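You operate a simulated robot arm through the tools that you are given. There is no shell and no other tool.

You are at the controls of a simulated robot arm. One attempt, no reset.

## Task
Blend new and reclaimed powder in the yellow cup as the chart says.
Fine: one pull of a lever is one part. Stand the cup back where it was, unspilt.

It is judged by the outcome, as a careful person would: the job done as asked, and still so three seconds after it is handed in. It fails if anything else is knocked over, pushed out of place, dropped, spilled or broken.

## Robot
A 6-joint arm with a three-finger gripper, fixed in place. Base frame: the origin is on the floor under the middle of its stand, x ahead of it, y to its left, z up. Units: mm, degrees, N and s.
It reaches about 1213 mm from its shoulder. Its first joint turns from -166.0 to 166.0 degrees. Payload 4.89 kg.
The tool frame sits at the grasp point between the pads (the TCP): z along the fingers, y along the line on which they close. The tips reach 30 mm beyond it. The gripper opens to 164 mm; its body begins 125 mm behind the TCP.
Orientation is that of the tool frame in the base frame, as a unit quaternion [w, x, y, z]. With the fingers straight down and closing along the base's y, the tool's x points along the base's -x, its y along +y and its z along -z.

## Interface
- The arm moves only by the tool move_arm. Its argument "moves" is a list of rows, each a list of 7 numbers: the shift along the tool's x, y, z in cm, then the turn, a rotation vector about the tool's x, y, z in degrees, then the gripper command, from -1 (shut) to 1 (fully open), values between in proportion. In form: [[x, y, z, rx, ry, rz, claw], ...]. A call has 1 to 20 rows; each row is the pose to reach, as a shift and turn from the pose commanded when the call began, along the tool's axes at that moment. Each row takes 0.2 s and may step no farther than 50 mm and 8.6 degrees from the row before; otherwise, or with a gripper value out of range, the whole call is refused. A pose out of reach is approached as far as the arm can. The call stops where the force on the tool passes 90 N (or 10 N more than at its start, if that is more) or the arm is blocked; 0.2 s more then pass. The fingers move at their own pace (about 108 mm/s each) and stop on an object; they squeeze with about 35 N. The grip force told is the motor's: it shows also when the fingers shut on nothing. Time passes only in rows, and 0.2 s behind the last, so rows that repeat a pose let the fingers close. It gives the time, the measured TCP pose, the force on the tool (base axes), the opening and the grip force at its end, in the units of the frame above (readings bear some noise), with the torque about the TCP (base axes, N m) and any sound that the robot's microphone picked up.
- Cameras (640 x 400 px; columns grow to the right, rows downward): "scene" is fixed at [48.9, 654.8, 1623.4]; the picture's right is [-0.86, -0.51, 0.00], its down [-0.18, 0.29, -0.94] and it looks along [0.48, -0.81, -0.34] (base axes); focal length 331 px, centre (320, 200). "wrist" rides on the gripper at [76, -2, -152] in the tool frame; the picture's right is [0.02, 1.00, 0.00], its down [-0.88, 0.02, -0.47] and it looks along [-0.47, 0.01, 0.88] (tool axes); focal length 247 px, centre (320, 200). There is no depth. A picture from a camera that has moved, and an enlarged one, comes with that camera's place and axes in the base frame and with its lens. The place of the scene camera against the robot may be out by one fixed shift of up to 18 mm in any direction.
- snapshot(camera): a new picture of that camera. It takes no simulated time.
- move_column(by): moves the trunk up (or, below 0, down) by that many mm; the arm rides with it, the base frame stays. It gives what a move gives, with no picture.
- enlarge(camera, box): a new picture of the part [left, top, right, bottom] of that camera's present view, enlarged. It takes no simulated time.
- job_done(): hands the job in; it is judged then, once.

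Nothing tells you positions but the pictures and the camera data. Unless the task says otherwise, let go and move clear before handing in.

The tools are called after "Emit:" as a command line: name --pt "numbers of a row" for each row, then --argument value for the rest, lists and objects as JSON in quotes. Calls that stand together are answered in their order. move_arm: Moves the arm, as the interface text tells. Its arguments: {"type":"object","properties":{"moves":{"type":"array","items":{"type":"array","items":{"type":"number"}}}},"required":["moves"]} The other tools are called the same way: move_column (by) moves the trunk up or down; snapshot (camera) takes a picture; enlarge (camera, box) takes an enlarged picture of a part of a camera's view; job_done () hands the job in.

At the start:

```text
clock: 0.0
position: [548.0, -262.1, 1490.4]
tool_rot: [0.0, -0.001, 1.0, 0.0]
force: [0.5, 0.6, 0.1]
torque: [-0.01, 0.01, -0.02]
gripper_width: 163.8
grasp_force: 0.0
trunk travel left (down, up): [-275.0, 115.0]
```

scene: 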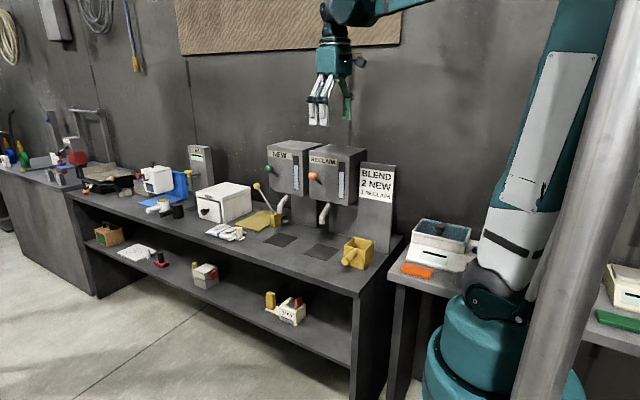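
wrist: 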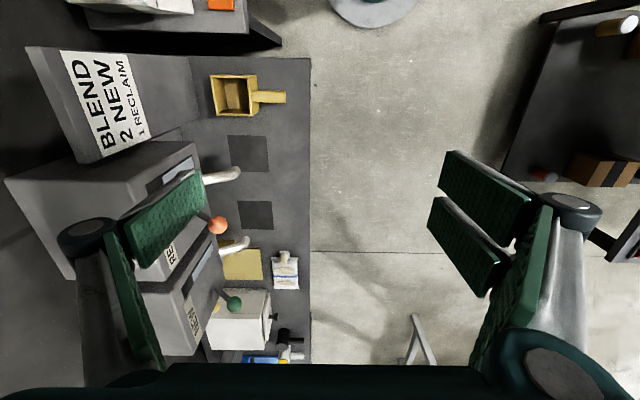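

I see a bench with two hoppers (NEW with a green knob lever, RECLAIM with an orange knob lever), a chart reading "BLEND 2 NEW 1 RECLAIM", and a yellow square cup with a handle near the bench end. I'll look closer before moving.

Emit:
enlarge --camera "scene" --box '[240, 120, 420, 290]'

Emit:
enlarge --camera "wrist" --box '[0, 30, 320, 230]'

Emit:
enlarge --camera "wrist" --box '[120, 150, 320, 370]'

```text
2.35 times, centred on (330, 205) of scene
camera zoom: at [48.9, 654.8, 1623.4], right [-0.86, -0.51, 0.0], down [-0.18, 0.29, -0.94], along [0.48, -0.81, -0.34], focal length 778 px, centre (296, 188)
```

zoom: 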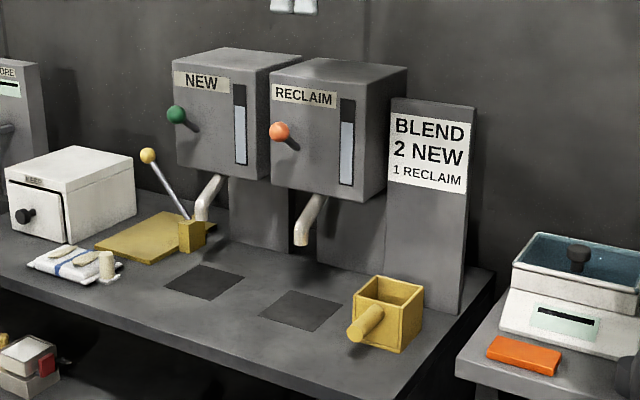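

```text
2.00 times, centred on (160, 130) of wrist
camera zoom: at [471.1, -262.5, 1643.5], right [-0.02, 1.0, 0.0], down [0.88, 0.02, 0.47], along [0.47, 0.01, -0.88], focal length 494 px, centre (640, 340)
```

zoom: 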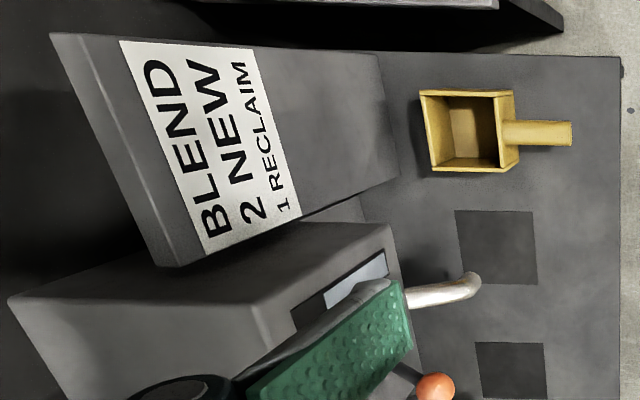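

```text
1.82 times, centred on (220, 260) of wrist
camera zoom: at [471.1, -262.5, 1643.5], right [-0.02, 1.0, 0.0], down [0.88, 0.02, 0.47], along [0.47, 0.01, -0.88], focal length 449 px, centre (502, 91)
```

zoom: 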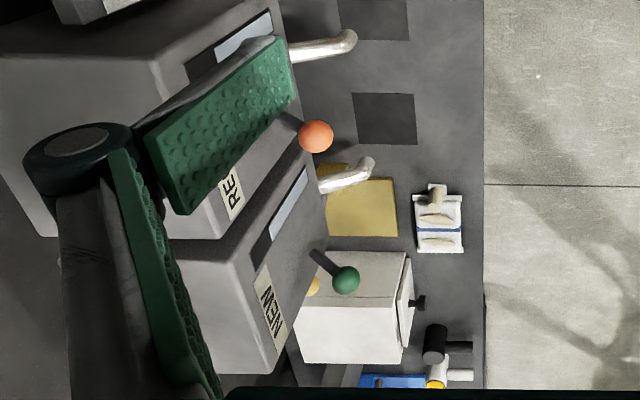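

The chart calls for 2 NEW and 1 RECLAIM. Rough triangulation puts the bench top near z≈900, the cup near (540,-480), the RECLAIM pad near (710,-482) and the NEW pad near (938,-483). The orange knob is near (741,-453,1253) and the green knob near (968,-457,1250). I'll turn the gripper so it closes along x and back off to view the hoppers from the front.

Emit:
move_arm --pt "-1.2 1.7 0 0 0 -7.5 1" --pt "-2.4 3.4 0 0 0 -15 1" --pt "-3.6 5.1 0 0 0 -22.5 1" --pt "-4.8 6.8 0 0 0 -30 1" --pt "-6 8.5 0 0 0 -37.5 1" --pt "-7.2 10.2 0 0 0 -45 1" --pt "-8.4 11.9 0 0 0 -52.5 1" --pt "-9.6 13.6 0 0 0 -60 1" --pt "-10.8 15.3 0 0 0 -67.5 1" --pt "-12 17 0 0 0 -75 1" --pt "-13.2 18.7 0 0 0 -82.5 1" --pt "-14.4 20.4 0 0 0 -90 1"

```text
clock: 2.6
position: [691.7, -57.9, 1490.5]
tool_rot: [0.0, 0.708, -0.706, 0.0]
force: [-0.2, -0.6, -0.4]
torque: [-0.02, -0.02, -0.02]
gripper_width: 164.2
grasp_force: 0.0
trunk travel left (down, up): [-275.0, 115.0]
```

The gripper now closes along x. Next I'll tilt the fingers towards the hoppers so the wrist camera sees the front faces.

Emit:
move_arm --pt "0.5 -0.9 1.58 0 7.5 0 1" --pt "1.0 -1.8 3.16 0 15 0 1" --pt "1.5 -2.7 4.75 0 22.5 0 1" --pt "2.0 -3.6 6.33 0 30 0 1" --pt "2.5 -4.5 7.9 0 37.5 0 1" --pt "3.0 -5.4 9.5 0 45 0 1" --pt "3.5 -6.3 11.1 0 52.5 0 1" --pt "4.0 -7.2 12.7 0 60 0 1" --pt "4.5 -8.1 14.25 0 67.5 0 1" --pt "5.0 -9.0 15.8 0 75 0 1" --pt "5.5 -9.9 17.4 0 82.5 0 1" --pt "6.0 -10.8 19.0 0 90 0 1"

Emit:
snapshot --camera "wrist"

Emit:
snapshot --camera "scene"

```text
clock: 5.2
position: [799.9, -118.7, 1300.4]
tool_rot: [0.501, 0.499, -0.501, 0.5]
force: [-1.8, 0.0, 1.2]
torque: [0.14, -0.01, 0.22]
gripper_width: 164.2
grasp_force: 0.2
trunk travel left (down, up): [-275.0, 115.0]
```

```text
taken
camera wrist: at [800.8, 35.6, 1378.0], right [-1.0, 0.0, 0.02], down [-0.02, 0.47, -0.88], along [-0.01, -0.88, -0.47], focal length 247 px, centre (320, 200)
```

wrist: 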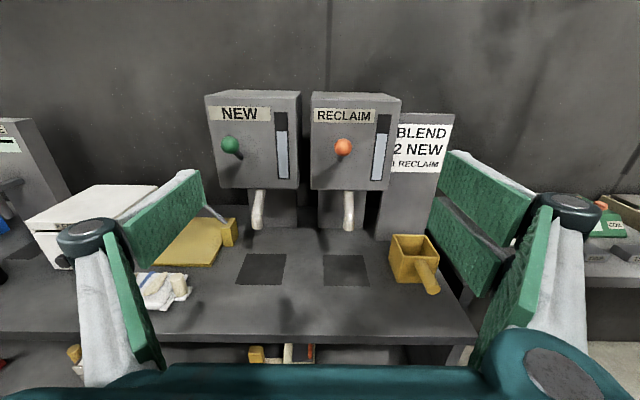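

```text
taken
```

scene: 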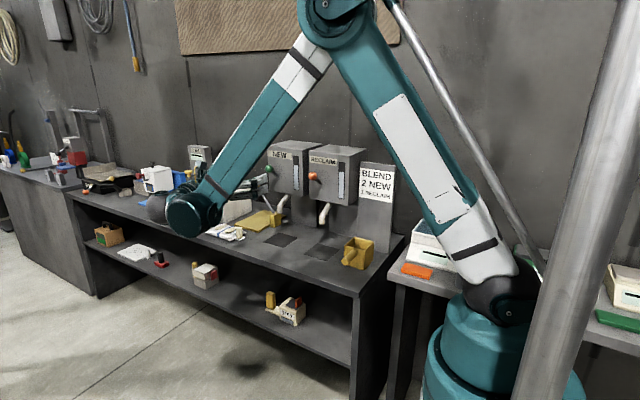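

Emit:
enlarge --camera "wrist" --box '[190, 80, 310, 155]'

Emit:
enlarge --camera "wrist" --box '[300, 80, 420, 155]'

Emit:
enlarge --camera "wrist" --box '[210, 170, 460, 326]'

```text
5.33 times, centred on (250, 118) of wrist
camera zoom: at [800.8, 35.6, 1378.0], right [-1.0, 0.0, 0.02], down [-0.02, 0.47, -0.88], along [-0.01, -0.88, -0.47], focal length 1317 px, centre (693, 640)
```

zoom: 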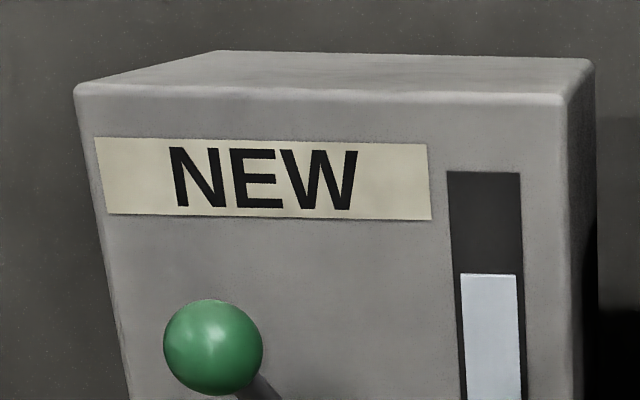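

```text
5.33 times, centred on (360, 118) of wrist
camera zoom: at [800.8, 35.6, 1378.0], right [-1.0, 0.0, 0.02], down [-0.02, 0.47, -0.88], along [-0.01, -0.88, -0.47], focal length 1317 px, centre (107, 640)
```

zoom: 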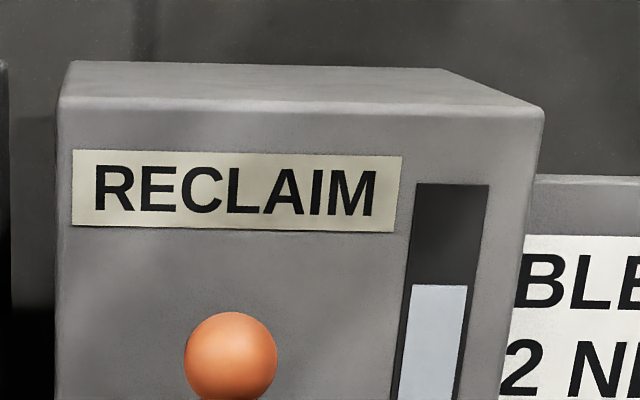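

```text
2.56 times, centred on (335, 248) of wrist
camera zoom: at [800.8, 35.6, 1378.0], right [-1.0, 0.0, 0.02], down [-0.02, 0.47, -0.88], along [-0.01, -0.88, -0.47], focal length 632 px, centre (282, 77)
```

zoom: 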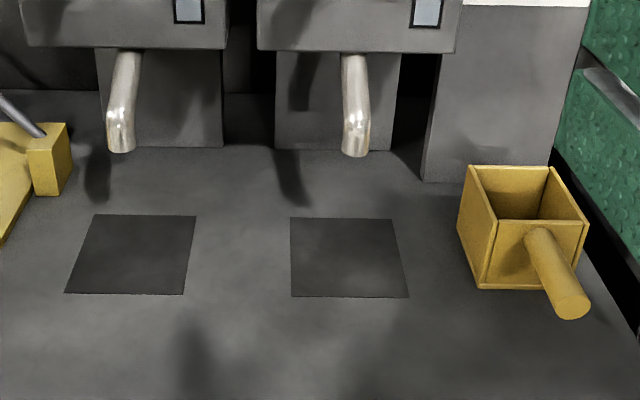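

Emit:
enlarge --camera "wrist" --box '[200, 125, 296, 185]'

Emit:
enlarge --camera "wrist" --box '[305, 125, 401, 185]'

Emit:
enlarge --camera "scene" --box '[250, 140, 370, 215]'

```text
6.67 times, centred on (248, 155) of wrist
camera zoom: at [800.8, 35.6, 1378.0], right [-1.0, 0.0, 0.02], down [-0.02, 0.47, -0.88], along [-0.01, -0.88, -0.47], focal length 1646 px, centre (800, 500)
```

zoom: 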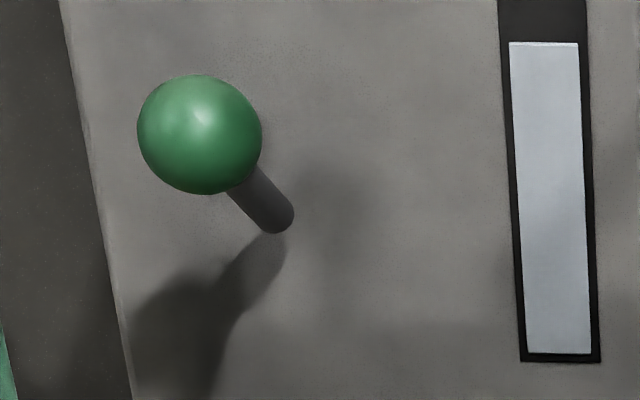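

```text
6.67 times, centred on (353, 155) of wrist
camera zoom: at [800.8, 35.6, 1378.0], right [-1.0, 0.0, 0.02], down [-0.02, 0.47, -0.88], along [-0.01, -0.88, -0.47], focal length 1646 px, centre (100, 500)
```

zoom: 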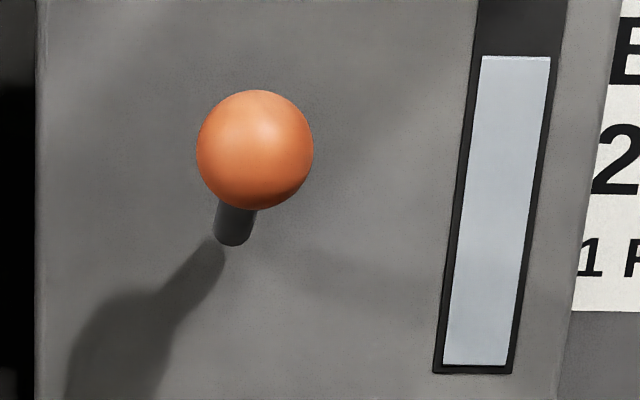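

```text
5.33 times, centred on (310, 178) of scene
camera zoom: at [48.9, 654.8, 1623.4], right [-0.86, -0.51, 0.0], down [-0.18, 0.29, -0.94], along [0.48, -0.81, -0.34], focal length 1764 px, centre (373, 320)
```

zoom: 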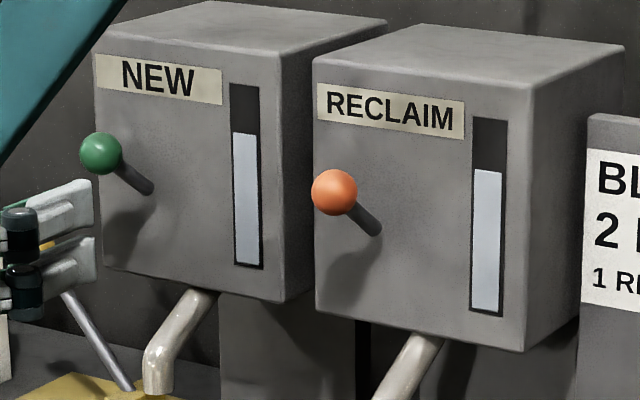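

Closer triangulation puts the scene camera about 18 mm high, the bench at z≈882 and the cup body at x≈484–583, y≈-523…-439 with its rim at z≈977. The knobs are at about (750,-460,1236) and (981,-462,1234), with levers rising about 35°. The spout tips sit just above cup-rim height, over the pads. Next I'll check the finger geometry and the rest of the bench.

Emit:
enlarge --camera "scene" --box '[130, 150, 290, 250]'

Emit:
enlarge --camera "scene" --box '[320, 220, 480, 320]'

Emit:
enlarge --camera "wrist" --box '[370, 200, 640, 370]'

```text
4.00 times, centred on (210, 200) of scene
camera zoom: at [48.9, 654.8, 1623.4], right [-0.86, -0.51, 0.0], down [-0.18, 0.29, -0.94], along [0.48, -0.81, -0.34], focal length 1323 px, centre (760, 200)
```

zoom: 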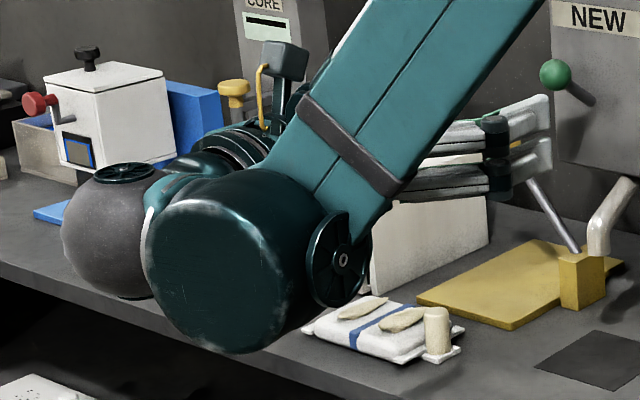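

```text
4.00 times, centred on (400, 270) of scene
camera zoom: at [48.9, 654.8, 1623.4], right [-0.86, -0.51, 0.0], down [-0.18, 0.29, -0.94], along [0.48, -0.81, -0.34], focal length 1323 px, centre (0, -80)
```

zoom: 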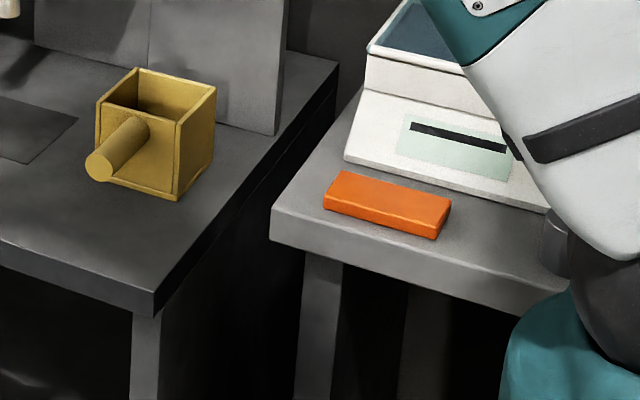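

```text
2.35 times, centred on (505, 285) of wrist
camera zoom: at [800.8, 35.6, 1378.0], right [-1.0, 0.0, 0.02], down [-0.02, 0.47, -0.88], along [-0.01, -0.88, -0.47], focal length 581 px, centre (-115, 0)
```

zoom: 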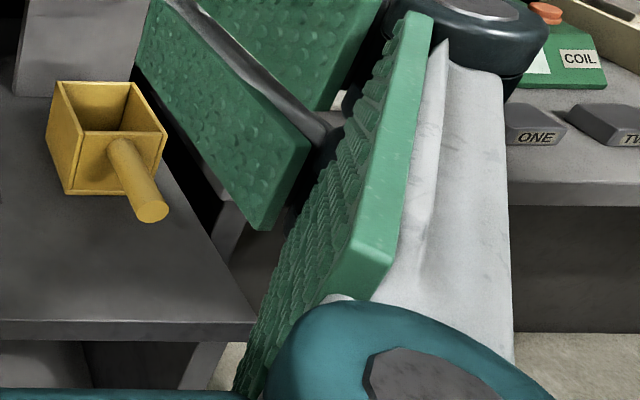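

The second table (scale, orange block) sits beyond a gap to the right of the cup and is clear of my approach. I'll move to a closer pre-grasp view in front of the cup, with the fingers 60° from vertical.

Emit:
move_arm --pt "-2.2 2.66 1.31 0 -3 0 1" --pt "-4.4 5.32 2.62 0 -6 0 1" --pt "-6.6 7.98 3.93 0 -9 0 1" --pt "-8.8 10.64 5.24 0 -12 0 1" --pt "-11 13.3 6.55 0 -15 0 1" --pt "-13.2 15.96 7.86 0 -18 0 1" --pt "-15.4 18.62 9.17 0 -21 0 1" --pt "-17.6 21.28 10.48 0 -24 0 1" --pt "-19.8 23.94 11.79 0 -27 0 1" --pt "-22 26.6 13.1 0 -30 0 1"

Emit:
snapshot --camera "wrist"

Emit:
snapshot --camera "scene"

```text
clock: 7.4
position: [534.4, -248.4, 1083.5]
tool_rot: [0.354, 0.612, -0.612, 0.354]
force: [0.6, 0.1, -1.1]
torque: [-0.04, 0.01, -0.07]
gripper_width: 164.1
grasp_force: 0.1
trunk travel left (down, up): [-275.0, 115.0]
```

```text
taken
camera wrist: at [536.9, -153.8, 1227.0], right [-1.0, -0.01, 0.02], down [-0.02, 0.85, -0.53], along [-0.01, -0.53, -0.85], focal length 247 px, centre (320, 200)
```

wrist: 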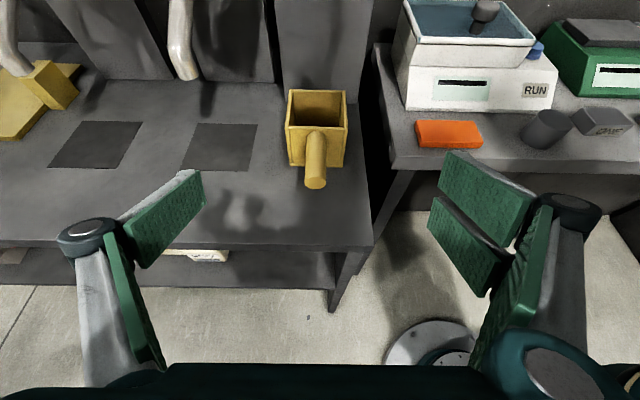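

```text
taken
```

scene: 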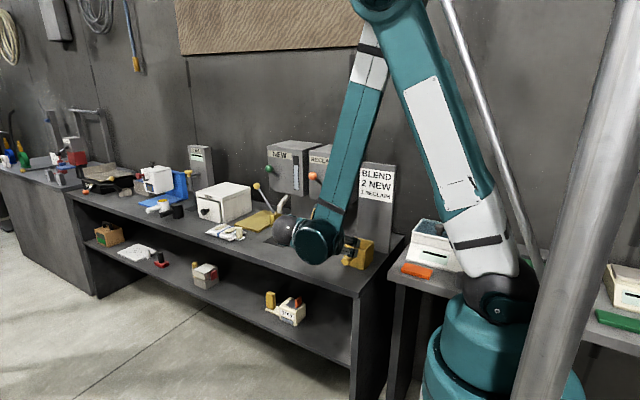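

Emit:
enlarge --camera "wrist" --box '[260, 75, 380, 200]'

Emit:
enlarge --camera "wrist" --box '[40, 60, 280, 190]'

```text
3.20 times, centred on (320, 138) of wrist
camera zoom: at [536.9, -153.8, 1227.0], right [-1.0, -0.01, 0.02], down [-0.02, 0.85, -0.53], along [-0.01, -0.53, -0.85], focal length 790 px, centre (320, 400)
```

zoom: 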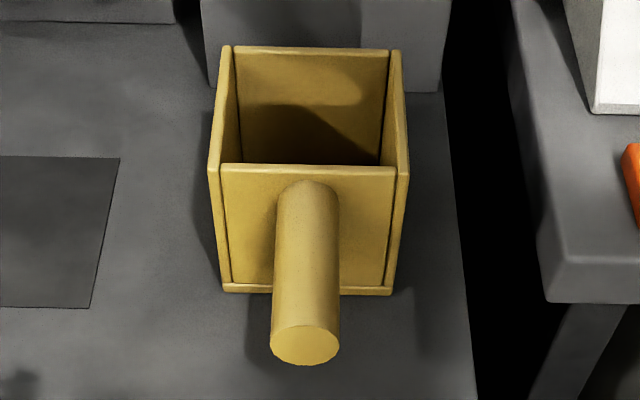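

```text
2.67 times, centred on (160, 125) of wrist
camera zoom: at [536.9, -153.8, 1227.0], right [-1.0, -0.01, 0.02], down [-0.02, 0.85, -0.53], along [-0.01, -0.53, -0.85], focal length 659 px, centre (747, 400)
```

zoom: 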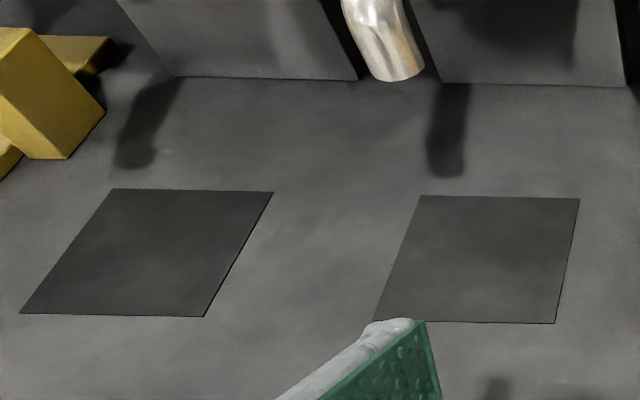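

From this view the cup body is about 95 mm square, centred at (540.5,-486.5) with its rim at z≈972. The pads centre on (721,-486) and (951,-486), and the spout tip is about 47 mm above the rim. I'll grip the cup body by its ±x sides with the handle between the fingers, so I'm moving to the pre-grasp point now.

Emit:
move_arm --pt "-0.26 -0.22 2.58 0 0 0 0.6" --pt "-0.52 -0.44 5.15 0 0 0 0.6" --pt "-0.78 -0.65 7.73 0 0 0 0.6" --pt "-0.78 -0.65 7.73 0 0 0 0.6"

Emit:
snapshot --camera "wrist"

```text
clock: 8.4
position: [552.3, -312.3, 1056.2]
tool_rot: [0.352, 0.613, -0.613, 0.352]
force: [-0.1, -0.8, 0.3]
torque: [-0.01, 0.0, -0.09]
gripper_width: 131.0
grasp_force: 0.1
out of reach, approached as far as the arm can: row 2, 3, 4
trunk travel left (down, up): [-275.0, 115.0]
```

```text
taken
camera wrist: at [555.7, -218.2, 1200.2], right [-1.0, -0.01, 0.02], down [-0.02, 0.85, -0.52], along [-0.01, -0.52, -0.85], focal length 247 px, centre (320, 200)
```

wrist: 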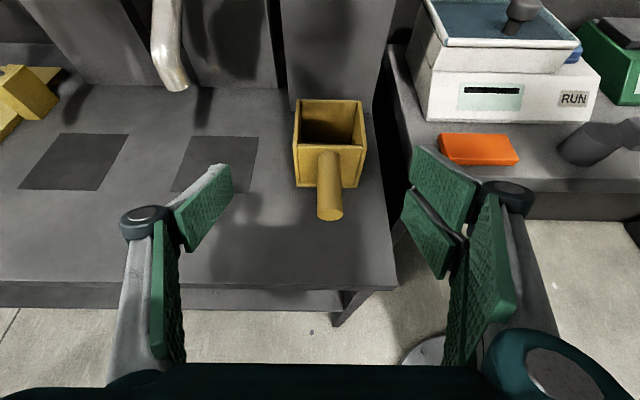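

That pose is just out of reach because the arm is folded too tightly. I'll raise the tool, then lower the trunk so the bench height is comfortable.

Emit:
move_arm --pt "3.04 0 -2.91 0 0 0 0.6" --pt "6.07 0 -5.82 0 0 0 0.6" --pt "9.1 0 -8.73 0 0 0 0.6" --pt "12.14 0 -11.64 0 0 0 0.6" --pt "15.17 0 -14.55 0 0 0 0.6" --pt "18.2 0 -17.46 0 0 0 0.6"

```text
clock: 9.8
position: [554.4, -250.8, 1301.8]
tool_rot: [-0.354, -0.612, 0.612, -0.353]
force: [1.1, -0.8, -0.7]
torque: [-0.03, 0.06, -0.13]
gripper_width: 131.1
grasp_force: 0.0
trunk travel left (down, up): [-275.0, 115.0]
```

Emit:
move_column --by -230

Emit:
snapshot --camera "scene"

Emit:
snapshot --camera "wrist"

```text
clock: 12.2
position: [552.7, -249.8, 1072.0]
tool_rot: [0.353, 0.613, -0.612, 0.354]
force: [0.2, 0.0, 0.1]
torque: [0.0, 0.0, -0.01]
gripper_width: 131.2
grasp_force: 0.1
trunk travel left (down, up): [-45.0, 345.0]
```

```text
taken
```

scene: 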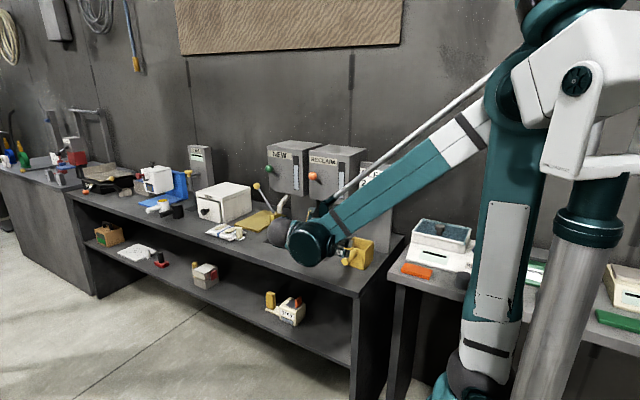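

```text
taken
camera wrist: at [555.3, -155.8, 1214.8], right [-1.0, -0.01, 0.02], down [-0.02, 0.85, -0.53], along [-0.01, -0.53, -0.85], focal length 247 px, centre (320, 200)
```

wrist: 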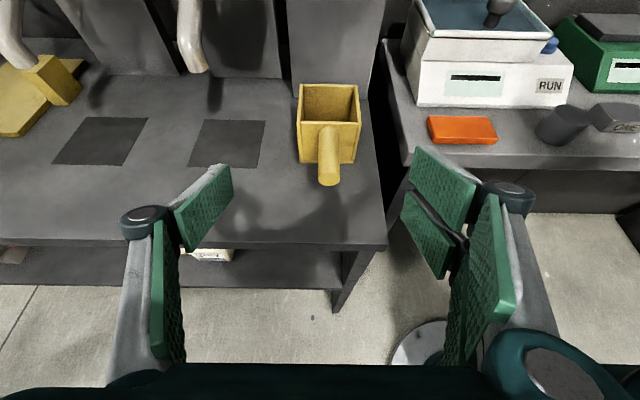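

The trunk is down and the same pose now has the arm nicely opened out. Returning to the pre-grasp point in front of the cup.

Emit:
move_arm --pt "-0.05 0.4 2.4 0 0 0 0.6" --pt "-0.1 0.8 4.8 0 0 0 0.6" --pt "-0.15 1.2 7.1 0 0 0 0.6" --pt "-0.15 1.2 7.1 0 0 0 0.6"

Emit:
snapshot --camera "wrist"

Emit:
enlarge --camera "wrist" --box '[220, 80, 440, 230]'

```text
clock: 13.2
position: [540.0, -311.0, 1035.4]
tool_rot: [0.353, 0.613, -0.612, 0.354]
force: [0.4, -0.4, 0.7]
torque: [-0.02, 0.0, 0.01]
gripper_width: 131.4
grasp_force: 0.1
trunk travel left (down, up): [-45.0, 345.0]
```

```text
taken
camera wrist: at [542.6, -216.3, 1179.4], right [-1.0, -0.01, 0.02], down [-0.02, 0.85, -0.53], along [-0.01, -0.53, -0.85], focal length 247 px, centre (320, 200)
```

wrist: 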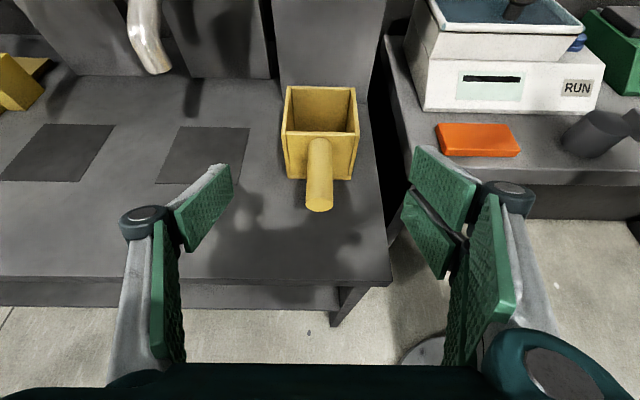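

```text
2.67 times, centred on (330, 155) of wrist
camera zoom: at [542.6, -216.3, 1179.4], right [-1.0, -0.01, 0.02], down [-0.02, 0.85, -0.53], along [-0.01, -0.53, -0.85], focal length 659 px, centre (293, 320)
```

zoom: 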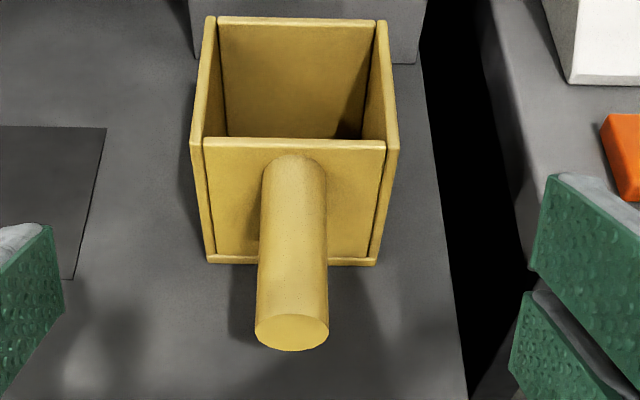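

The cup is centred between the fingers (centre x≈540.5, yaw ≈0). I'll advance along the finger direction in two stages.

Emit:
move_arm --pt "0 0 2.5 0 0 0 0.6" --pt "0 0 5 0 0 0 0.6" --pt "0 0 7.5 0 0 0 0.6" --pt "0 0 10 0 0 0 0.6" --pt "0 0 12 0 0 0 0.6"

Emit:
snapshot --camera "wrist"

Emit:
snapshot --camera "scene"

```text
clock: 14.4
position: [541.7, -415.6, 974.8]
tool_rot: [-0.353, -0.612, 0.613, -0.353]
force: [0.1, 0.5, 0.7]
torque: [0.02, -0.04, 0.07]
gripper_width: 131.1
grasp_force: 0.0
trunk travel left (down, up): [-45.0, 345.0]
```

```text
taken
camera wrist: at [543.7, -320.4, 1119.0], right [-1.0, -0.01, 0.02], down [-0.02, 0.85, -0.53], along [-0.01, -0.53, -0.85], focal length 247 px, centre (320, 200)
```

wrist: 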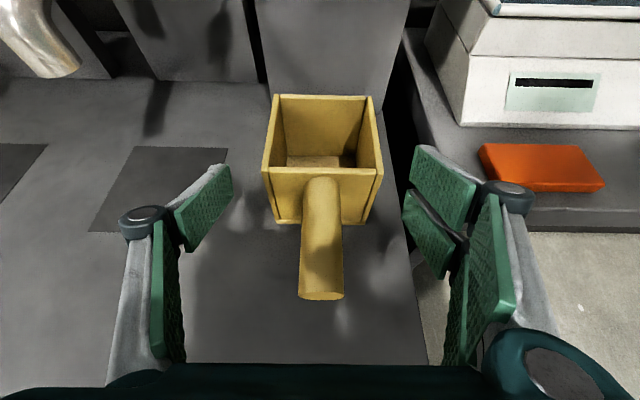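

```text
taken
```

scene: 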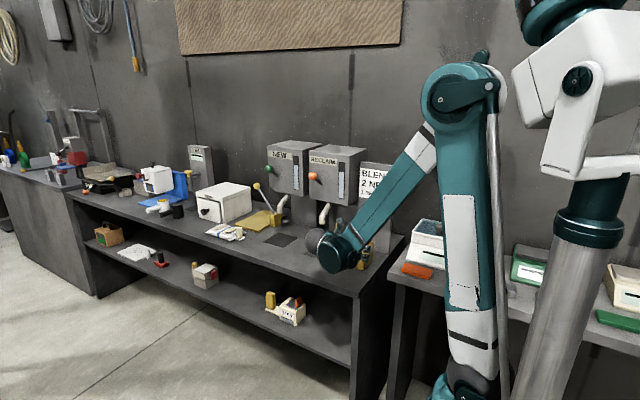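

Emit:
move_arm --pt "0 0 2 0 0 0 0.6" --pt "0 0 4 0 0 0 0.6" --pt "0 0 6 0 0 0 0.6" --pt "0 0 6 0 0 0 0.6"

Emit:
snapshot --camera "wrist"

```text
clock: 15.4
position: [542.6, -467.2, 945.0]
tool_rot: [0.353, 0.613, -0.613, 0.353]
force: [0.1, 0.4, -0.4]
torque: [-0.04, 0.0, -0.02]
gripper_width: 131.4
grasp_force: 0.1
trunk travel left (down, up): [-45.0, 345.0]
```

```text
taken
camera wrist: at [544.9, -372.4, 1087.6], right [-1.0, -0.01, 0.02], down [-0.02, 0.85, -0.53], along [-0.01, -0.53, -0.85], focal length 247 px, centre (320, 200)
```

wrist: 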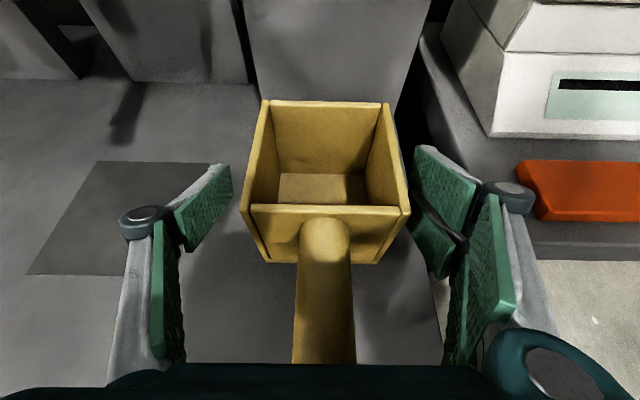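

The fingers straddle the cup with the handle clear of the palm. I'll trim 2.5 mm to centre on the cup and then close gently.

Emit:
move_arm --pt "0 0.25 0 0 0 0 0.6" --pt "0 0.25 0 0 0 0 0.4" --pt "0 0.25 0 0 0 0 0.25" --pt "0 0.25 0 0 0 0 0.2" --pt "0 0.25 0 0 0 0 0.15" --pt "0 0.25 0 0 0 0 0.1" --pt "0 0.25 0 0 0 0 0.0" --pt "0 0.25 0 0 0 0 -0.2" --pt "0 0.25 0 0 0 0 -1" --pt "0 0.25 0 0 0 0 -1"

Emit:
snapshot --camera "wrist"

```text
clock: 17.6
position: [540.1, -467.1, 945.8]
tool_rot: [-0.354, -0.612, 0.613, -0.353]
force: [-0.6, 0.9, 1.5]
torque: [-0.02, 0.02, -0.03]
gripper_width: 94.5
grasp_force: 35.2
trunk travel left (down, up): [-45.0, 345.0]
```

```text
taken
camera wrist: at [541.9, -372.5, 1088.3], right [-1.0, -0.01, 0.02], down [-0.02, 0.85, -0.53], along [-0.01, -0.53, -0.85], focal length 247 px, centre (320, 200)
```

wrist: 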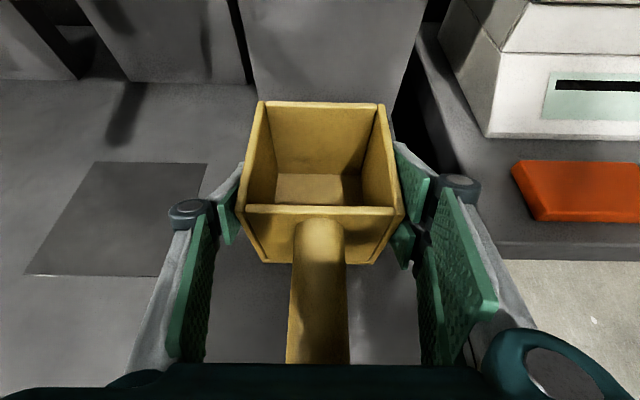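

The cup is gripped (94.5 mm, 35 N). I'll lift it about 25 mm straight up and check that it hangs level.

Emit:
move_arm --pt "0.43 0 -0.25 0 0 0 -1" --pt "0.87 0 -0.5 0 0 0 -1" --pt "1.3 0 -0.75 0 0 0 -1" --pt "1.73 0 -1.0 0 0 0 -1" --pt "2.17 0 -1.25 0 0 0 -1" --pt "2.17 0 -1.25 0 0 0 -1"

Emit:
snapshot --camera "wrist"

Emit:
enlarge --camera "scene" --box '[290, 200, 410, 275]'

```text
clock: 19.0
position: [540.2, -468.1, 968.4]
tool_rot: [-0.354, -0.612, 0.613, -0.353]
force: [-0.6, -0.6, -2.3]
torque: [0.02, -0.01, 0.0]
gripper_width: 94.4
grasp_force: 35.4
trunk travel left (down, up): [-45.0, 345.0]
```

```text
taken
camera wrist: at [541.1, -372.8, 1112.1], right [-1.0, -0.01, 0.02], down [-0.02, 0.85, -0.53], along [-0.01, -0.53, -0.85], focal length 247 px, centre (320, 200)
```

wrist: 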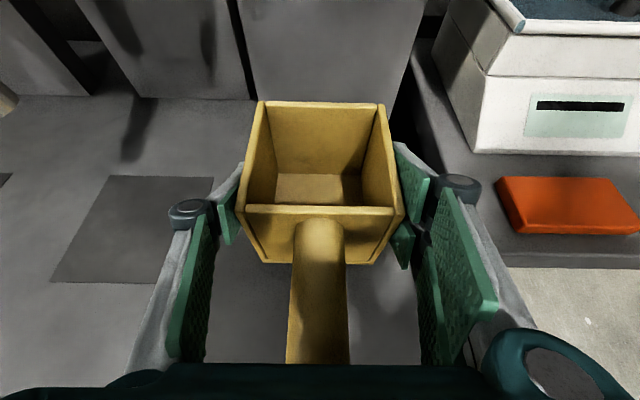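

```text
5.33 times, centred on (350, 238) of scene
camera zoom: at [48.9, 654.8, 1623.4], right [-0.86, -0.51, 0.0], down [-0.18, 0.29, -0.94], along [0.48, -0.81, -0.34], focal length 1764 px, centre (160, 0)
```

zoom: 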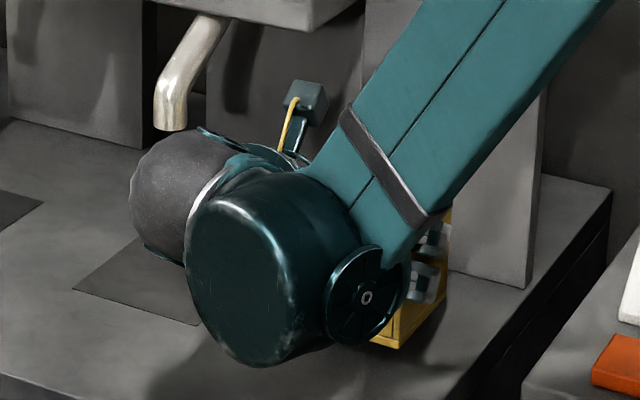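

The cup hangs level at about 2.3 N. I'll carry it along +x over to the NEW pad at x≈951, passing under the spouts with clearance.

Emit:
move_arm --pt "2.17 -2.5 -1.25 0 0 0 -1" --pt "2.17 -5.0 -1.25 0 0 0 -1" --pt "2.17 -7.5 -1.25 0 0 0 -1" --pt "2.17 -9.0 -1.25 0 0 0 -1" --pt "2.17 -9.0 -1.25 0 0 0 -1"

Emit:
snapshot --camera "wrist"

Emit:
snapshot --camera "scene"

```text
clock: 20.2
position: [627.1, -468.2, 994.1]
tool_rot: [0.353, 0.613, -0.612, 0.354]
force: [-0.4, 0.4, -1.0]
torque: [0.06, -0.02, 0.04]
gripper_width: 94.5
grasp_force: 35.1
trunk travel left (down, up): [-45.0, 345.0]
```

```text
taken
camera wrist: at [629.1, -373.3, 1137.6], right [-1.0, -0.01, 0.02], down [-0.02, 0.85, -0.53], along [-0.01, -0.53, -0.85], focal length 247 px, centre (320, 200)
```

wrist: 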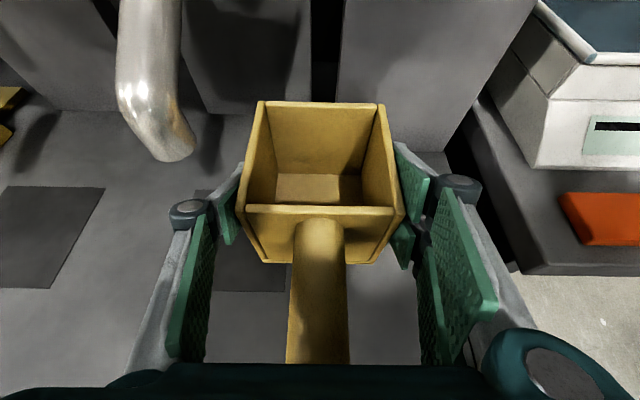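

```text
taken
```

scene: 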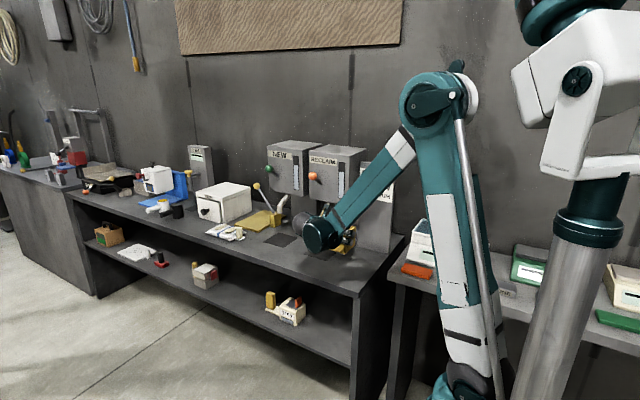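

My shift was relative, so that call raised the cup another 25 mm; I stopped well short of the spout. I'll lower to about 15 mm above the bench before passing underneath.

Emit:
move_arm --pt "-0.9 0 0.53 0 0 0 -1" --pt "-1.8 0 1.06 0 0 0 -1" --pt "-2.7 0 1.56 0 0 0 -1" --pt "-2.7 0 1.56 0 0 0 -1"

Emit:
enlarge --camera "wrist" --box '[80, 0, 340, 160]'

```text
clock: 21.2
position: [626.9, -467.2, 964.5]
tool_rot: [0.354, 0.613, -0.612, 0.354]
force: [0.5, -0.2, -1.9]
torque: [0.01, 0.02, 0.01]
gripper_width: 94.3
grasp_force: 35.2
trunk travel left (down, up): [-45.0, 345.0]
```

```text
2.46 times, centred on (210, 80) of wrist
camera zoom: at [628.7, -372.4, 1108.1], right [-1.0, -0.01, 0.02], down [-0.02, 0.85, -0.53], along [-0.01, -0.53, -0.85], focal length 608 px, centre (591, 495)
```

zoom: 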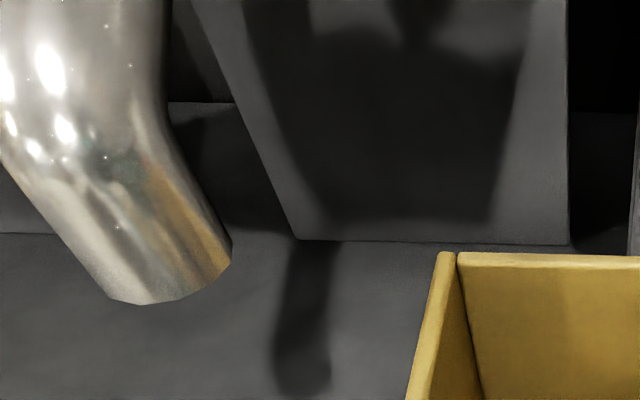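

The spout tip is confirmed at about (720,-483,1018) and the cup rim is now at about 991, so there is 27 mm of clearance. Continuing to the NEW pad.

Emit:
move_arm --pt "0 -2.5 0 0 0 0 -1" --pt "0 -5 0 0 0 0 -1" --pt "0 -7.5 0 0 0 0 -1" --pt "0 -10 0 0 0 0 -1" --pt "0 -12.5 0 0 0 0 -1" --pt "0 -15 0 0 0 0 -1" --pt "0 -17.5 0 0 0 0 -1" --pt "0 -20 0 0 0 0 -1" --pt "0 -20 0 0 0 0 -1"

Emit:
snapshot --camera "wrist"

Emit:
snapshot --camera "scene"

```text
clock: 23.2
position: [828.6, -467.5, 963.6]
tool_rot: [-0.353, -0.613, 0.613, -0.353]
force: [0.1, 0.2, -2.6]
torque: [0.06, 0.01, 0.0]
gripper_width: 94.2
grasp_force: 35.4
trunk travel left (down, up): [-45.0, 345.0]
```

```text
taken
camera wrist: at [830.8, -372.1, 1107.2], right [-1.0, -0.01, 0.02], down [-0.02, 0.85, -0.53], along [-0.01, -0.53, -0.85], focal length 247 px, centre (320, 200)
```

wrist: 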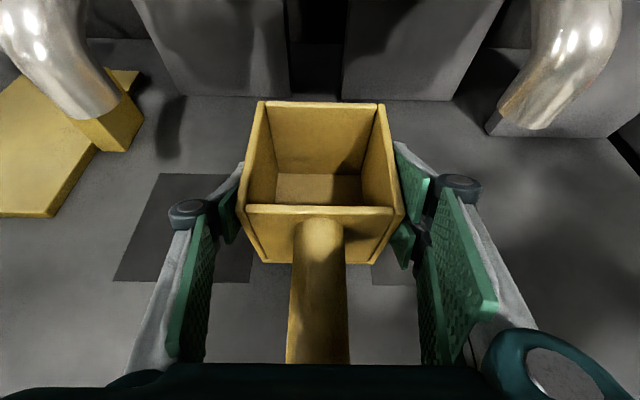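

```text
taken
```

scene: 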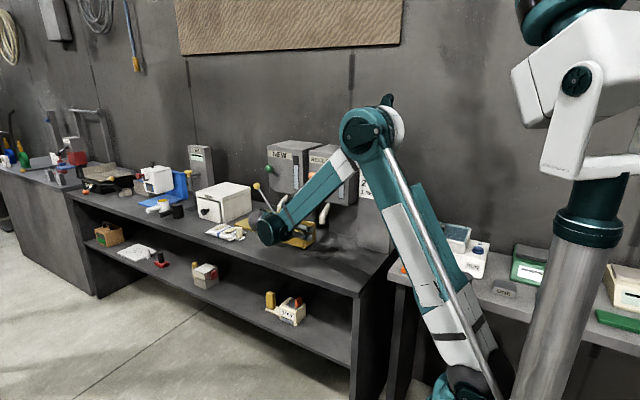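

Emit:
move_arm --pt "0 -2.45 0 0 0 0 -1" --pt "0 -4.9 0 0 0 0 -1" --pt "0 -7.35 0 0 0 0 -1" --pt "0 -9.8 0 0 0 0 -1" --pt "0 -12.2 0 0 0 0 -1" --pt "0 -12.2 0 0 0 0 -1"

Emit:
snapshot --camera "wrist"

Emit:
enlarge --camera "scene" --box '[200, 140, 380, 260]'

```text
clock: 24.6
position: [950.7, -468.3, 963.3]
tool_rot: [0.354, 0.612, -0.612, 0.353]
force: [-0.2, -0.4, -1.3]
torque: [0.03, -0.05, 0.03]
gripper_width: 94.7
grasp_force: 34.4
trunk travel left (down, up): [-45.0, 345.0]
```

```text
taken
camera wrist: at [952.6, -373.3, 1106.9], right [-1.0, -0.01, 0.02], down [-0.02, 0.85, -0.53], along [-0.01, -0.53, -0.85], focal length 247 px, centre (320, 200)
```

wrist: 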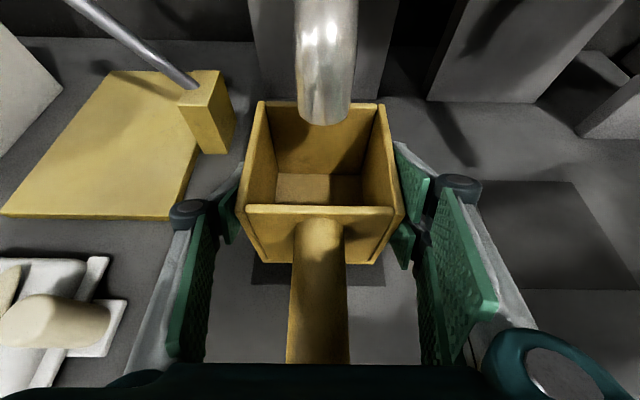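

```text
3.33 times, centred on (290, 200) of scene
camera zoom: at [48.9, 654.8, 1623.4], right [-0.86, -0.51, 0.0], down [-0.18, 0.29, -0.94], along [0.48, -0.81, -0.34], focal length 1103 px, centre (420, 200)
```

zoom: 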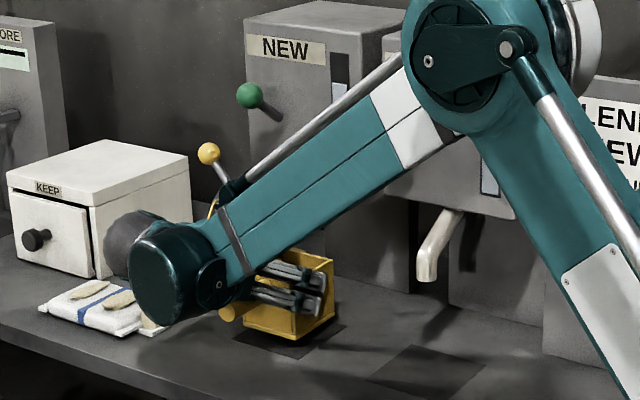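

The cup is centred right under the NEW spout. Now I'll lower it gently to the pad.

Emit:
move_arm --pt "-0.35 0 0.2 0 0 0 -1" --pt "-0.7 0 0.4 0 0 0 -1" --pt "-1.0 0 0.575 0 0 0 -1" --pt "-1.2 0 0.69 0 0 0 -1" --pt "-1.35 0 0.78 0 0 0 -1" --pt "-1.35 0 0.78 0 0 0 -1"

```text
clock: 26.0
position: [951.2, -468.0, 947.9]
tool_rot: [0.354, 0.613, -0.612, 0.354]
force: [-0.3, -0.6, -1.7]
torque: [0.04, 0.01, 0.0]
gripper_width: 94.6
grasp_force: 35.5
trunk travel left (down, up): [-45.0, 345.0]
```

Emit:
move_arm --pt "-0.09 0 0.05 0 0 0 -1" --pt "-0.09 0 0.05 0 0 0 -1"

Emit:
move_arm --pt "-0.09 0 0.05 0 0 0 -1" --pt "-0.09 0 0.05 0 0 0 -1"

```text
clock: 26.6
position: [950.5, -465.8, 945.9]
tool_rot: [0.353, 0.612, -0.612, 0.354]
force: [0.7, 0.5, -1.8]
torque: [0.0, -0.02, 0.03]
gripper_width: 94.4
grasp_force: 34.5
trunk travel left (down, up): [-45.0, 345.0]
```

```text
clock: 27.2
position: [951.7, -467.1, 945.0]
tool_rot: [0.354, 0.612, -0.612, 0.354]
force: [0.5, -0.5, -2.1]
torque: [0.01, -0.02, 0.01]
gripper_width: 94.0
grasp_force: 35.1
trunk travel left (down, up): [-45.0, 345.0]
```

Emit:
move_arm --pt "-0.09 0 0.05 0 0 0 -1" --pt "-0.09 0 0.05 0 0 0 -1"

Emit:
move_arm --pt "-0.045 0 0.025 0 0 0 -1" --pt "-0.045 0 0.025 0 0 0 -1"

```text
clock: 27.8
position: [949.4, -466.0, 945.3]
tool_rot: [-0.354, -0.612, 0.612, -0.354]
force: [1.9, 0.5, 3.8]
torque: [0.2, -0.09, -0.04]
gripper_width: 94.4
grasp_force: 35.5
trunk travel left (down, up): [-45.0, 345.0]
```

```text
clock: 28.4
position: [950.6, -467.4, 945.7]
tool_rot: [-0.353, -0.612, 0.613, -0.353]
force: [-2.7, 0.4, 7.8]
torque: [0.08, 0.23, -0.03]
gripper_width: 94.6
grasp_force: 35.2
trunk travel left (down, up): [-45.0, 345.0]
```

The cup is standing on the pad (contact force is now upward). Releasing and checking that it stays put.

Emit:
move_arm --pt "0 0 0 0 0 0 0.16" --pt "0 0 0 0 0 0 0.2" --pt "0 0 0 0 0 0 0.3" --pt "0 0 0 0 0 0 0.46" --pt "0 0 0 0 0 0 0.46" --pt "0 0 0 0 0 0 0.46"

Emit:
snapshot --camera "wrist"

```text
clock: 29.8
position: [950.9, -466.8, 943.5]
tool_rot: [0.354, 0.612, -0.612, 0.354]
force: [0.2, 0.4, -0.6]
torque: [0.03, 0.01, 0.03]
gripper_width: 119.8
grasp_force: 0.1
trunk travel left (down, up): [-45.0, 345.0]
```

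```text
taken
camera wrist: at [952.9, -372.4, 1087.6], right [-1.0, -0.01, 0.02], down [-0.02, 0.85, -0.53], along [-0.01, -0.53, -0.85], focal length 247 px, centre (320, 200)
```

wrist: 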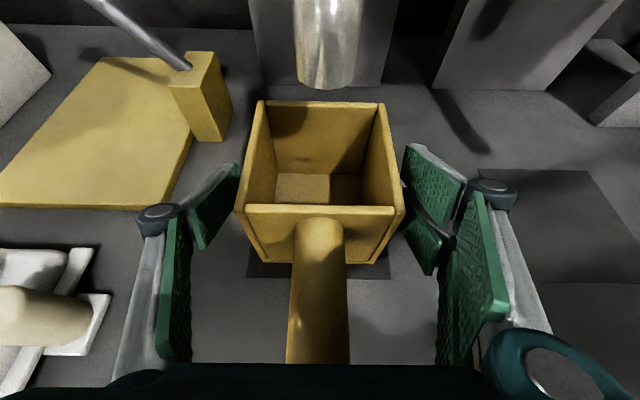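

Emit:
move_arm --pt "0 0 -2.5 0 0 0 0.46" --pt "0 0 -5 0 0 0 0.46" --pt "0 0 -7.5 0 0 0 0.46" --pt "0 0 -10 0 0 0 0.46" --pt "0 0 -13 0 0 0 0.46" --pt "0 0 -16 0 0 0 0.46" --pt "0 0 -19 0 0 0 0.46" --pt "0 0 -22 0 0 0 0.46"

Emit:
snapshot --camera "wrist"

Emit:
snapshot --camera "scene"

```text
clock: 31.6
position: [948.8, -275.9, 1053.7]
tool_rot: [-0.354, -0.612, 0.613, -0.353]
force: [0.1, -2.4, -0.1]
torque: [0.03, 0.03, -0.07]
gripper_width: 119.8
grasp_force: 0.1
trunk travel left (down, up): [-45.0, 345.0]
```

```text
taken
camera wrist: at [952.1, -180.4, 1197.0], right [-1.0, -0.01, 0.02], down [-0.02, 0.85, -0.53], along [-0.01, -0.53, -0.85], focal length 247 px, centre (320, 200)
```

wrist: 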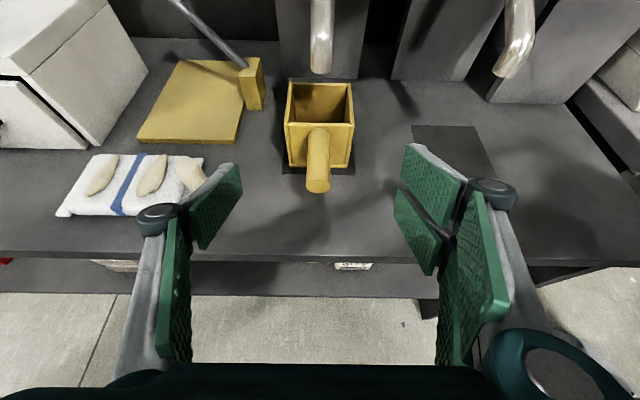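

```text
taken
```

scene: 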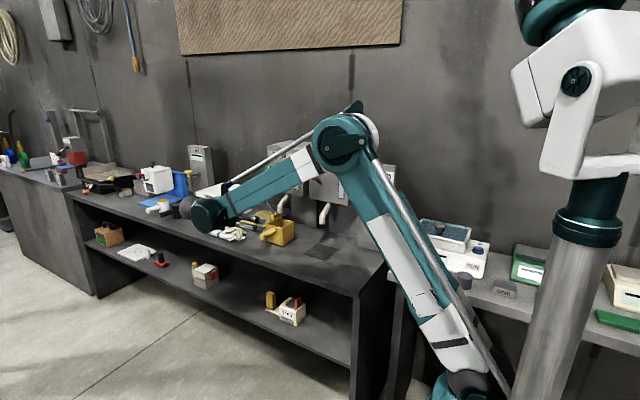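

The cup stands on the NEW pad under the spout. I'll now raise the arm in front of the NEW lever, level the fingers and close them to use as a pusher.

Emit:
move_arm --pt "2.81 -0.58 -1.28 0 3.75 0 0.46" --pt "5.63 -1.15 -2.55 0 7.5 0 0.3" --pt "8.44 -1.73 -3.83 0 11.25 0 0.1" --pt "11.25 -2.3 -5.1 0 15 0 -0.2" --pt "14.06 -2.88 -6.38 0 18.75 0 -0.5" --pt "16.88 -3.45 -7.65 0 22.5 0 -0.8" --pt "19.7 -4.03 -8.93 0 26.25 0 -1" --pt "22.5 -4.6 -10.2 0 30 0 -1" --pt "22.5 -4.6 -10.2 0 30 0 -1"

Emit:
snapshot --camera "wrist"

Emit:
snapshot --camera "scene"

```text
clock: 33.6
position: [997.7, -300.2, 1299.7]
tool_rot: [0.5, 0.499, -0.5, 0.5]
force: [0.3, 0.0, 0.2]
torque: [0.02, -0.04, 0.0]
gripper_width: 0.1
grasp_force: 34.8
trunk travel left (down, up): [-45.0, 345.0]
```

```text
taken
camera wrist: at [1000.0, -146.5, 1376.9], right [-1.0, 0.0, 0.02], down [-0.02, 0.47, -0.88], along [-0.01, -0.88, -0.47], focal length 247 px, centre (320, 200)
```

wrist: 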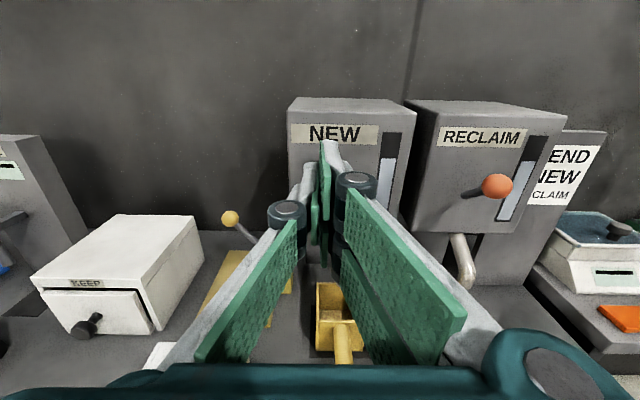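

```text
taken
```

scene: 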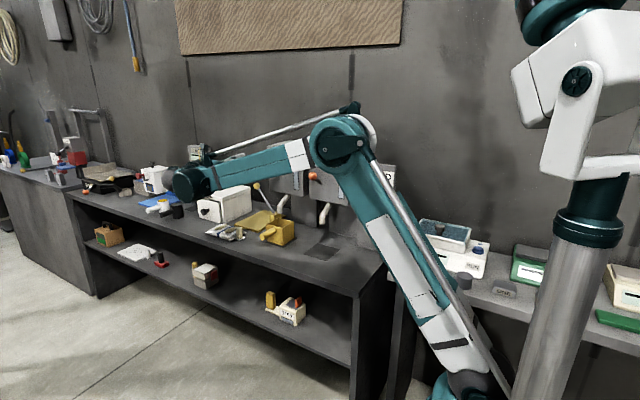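

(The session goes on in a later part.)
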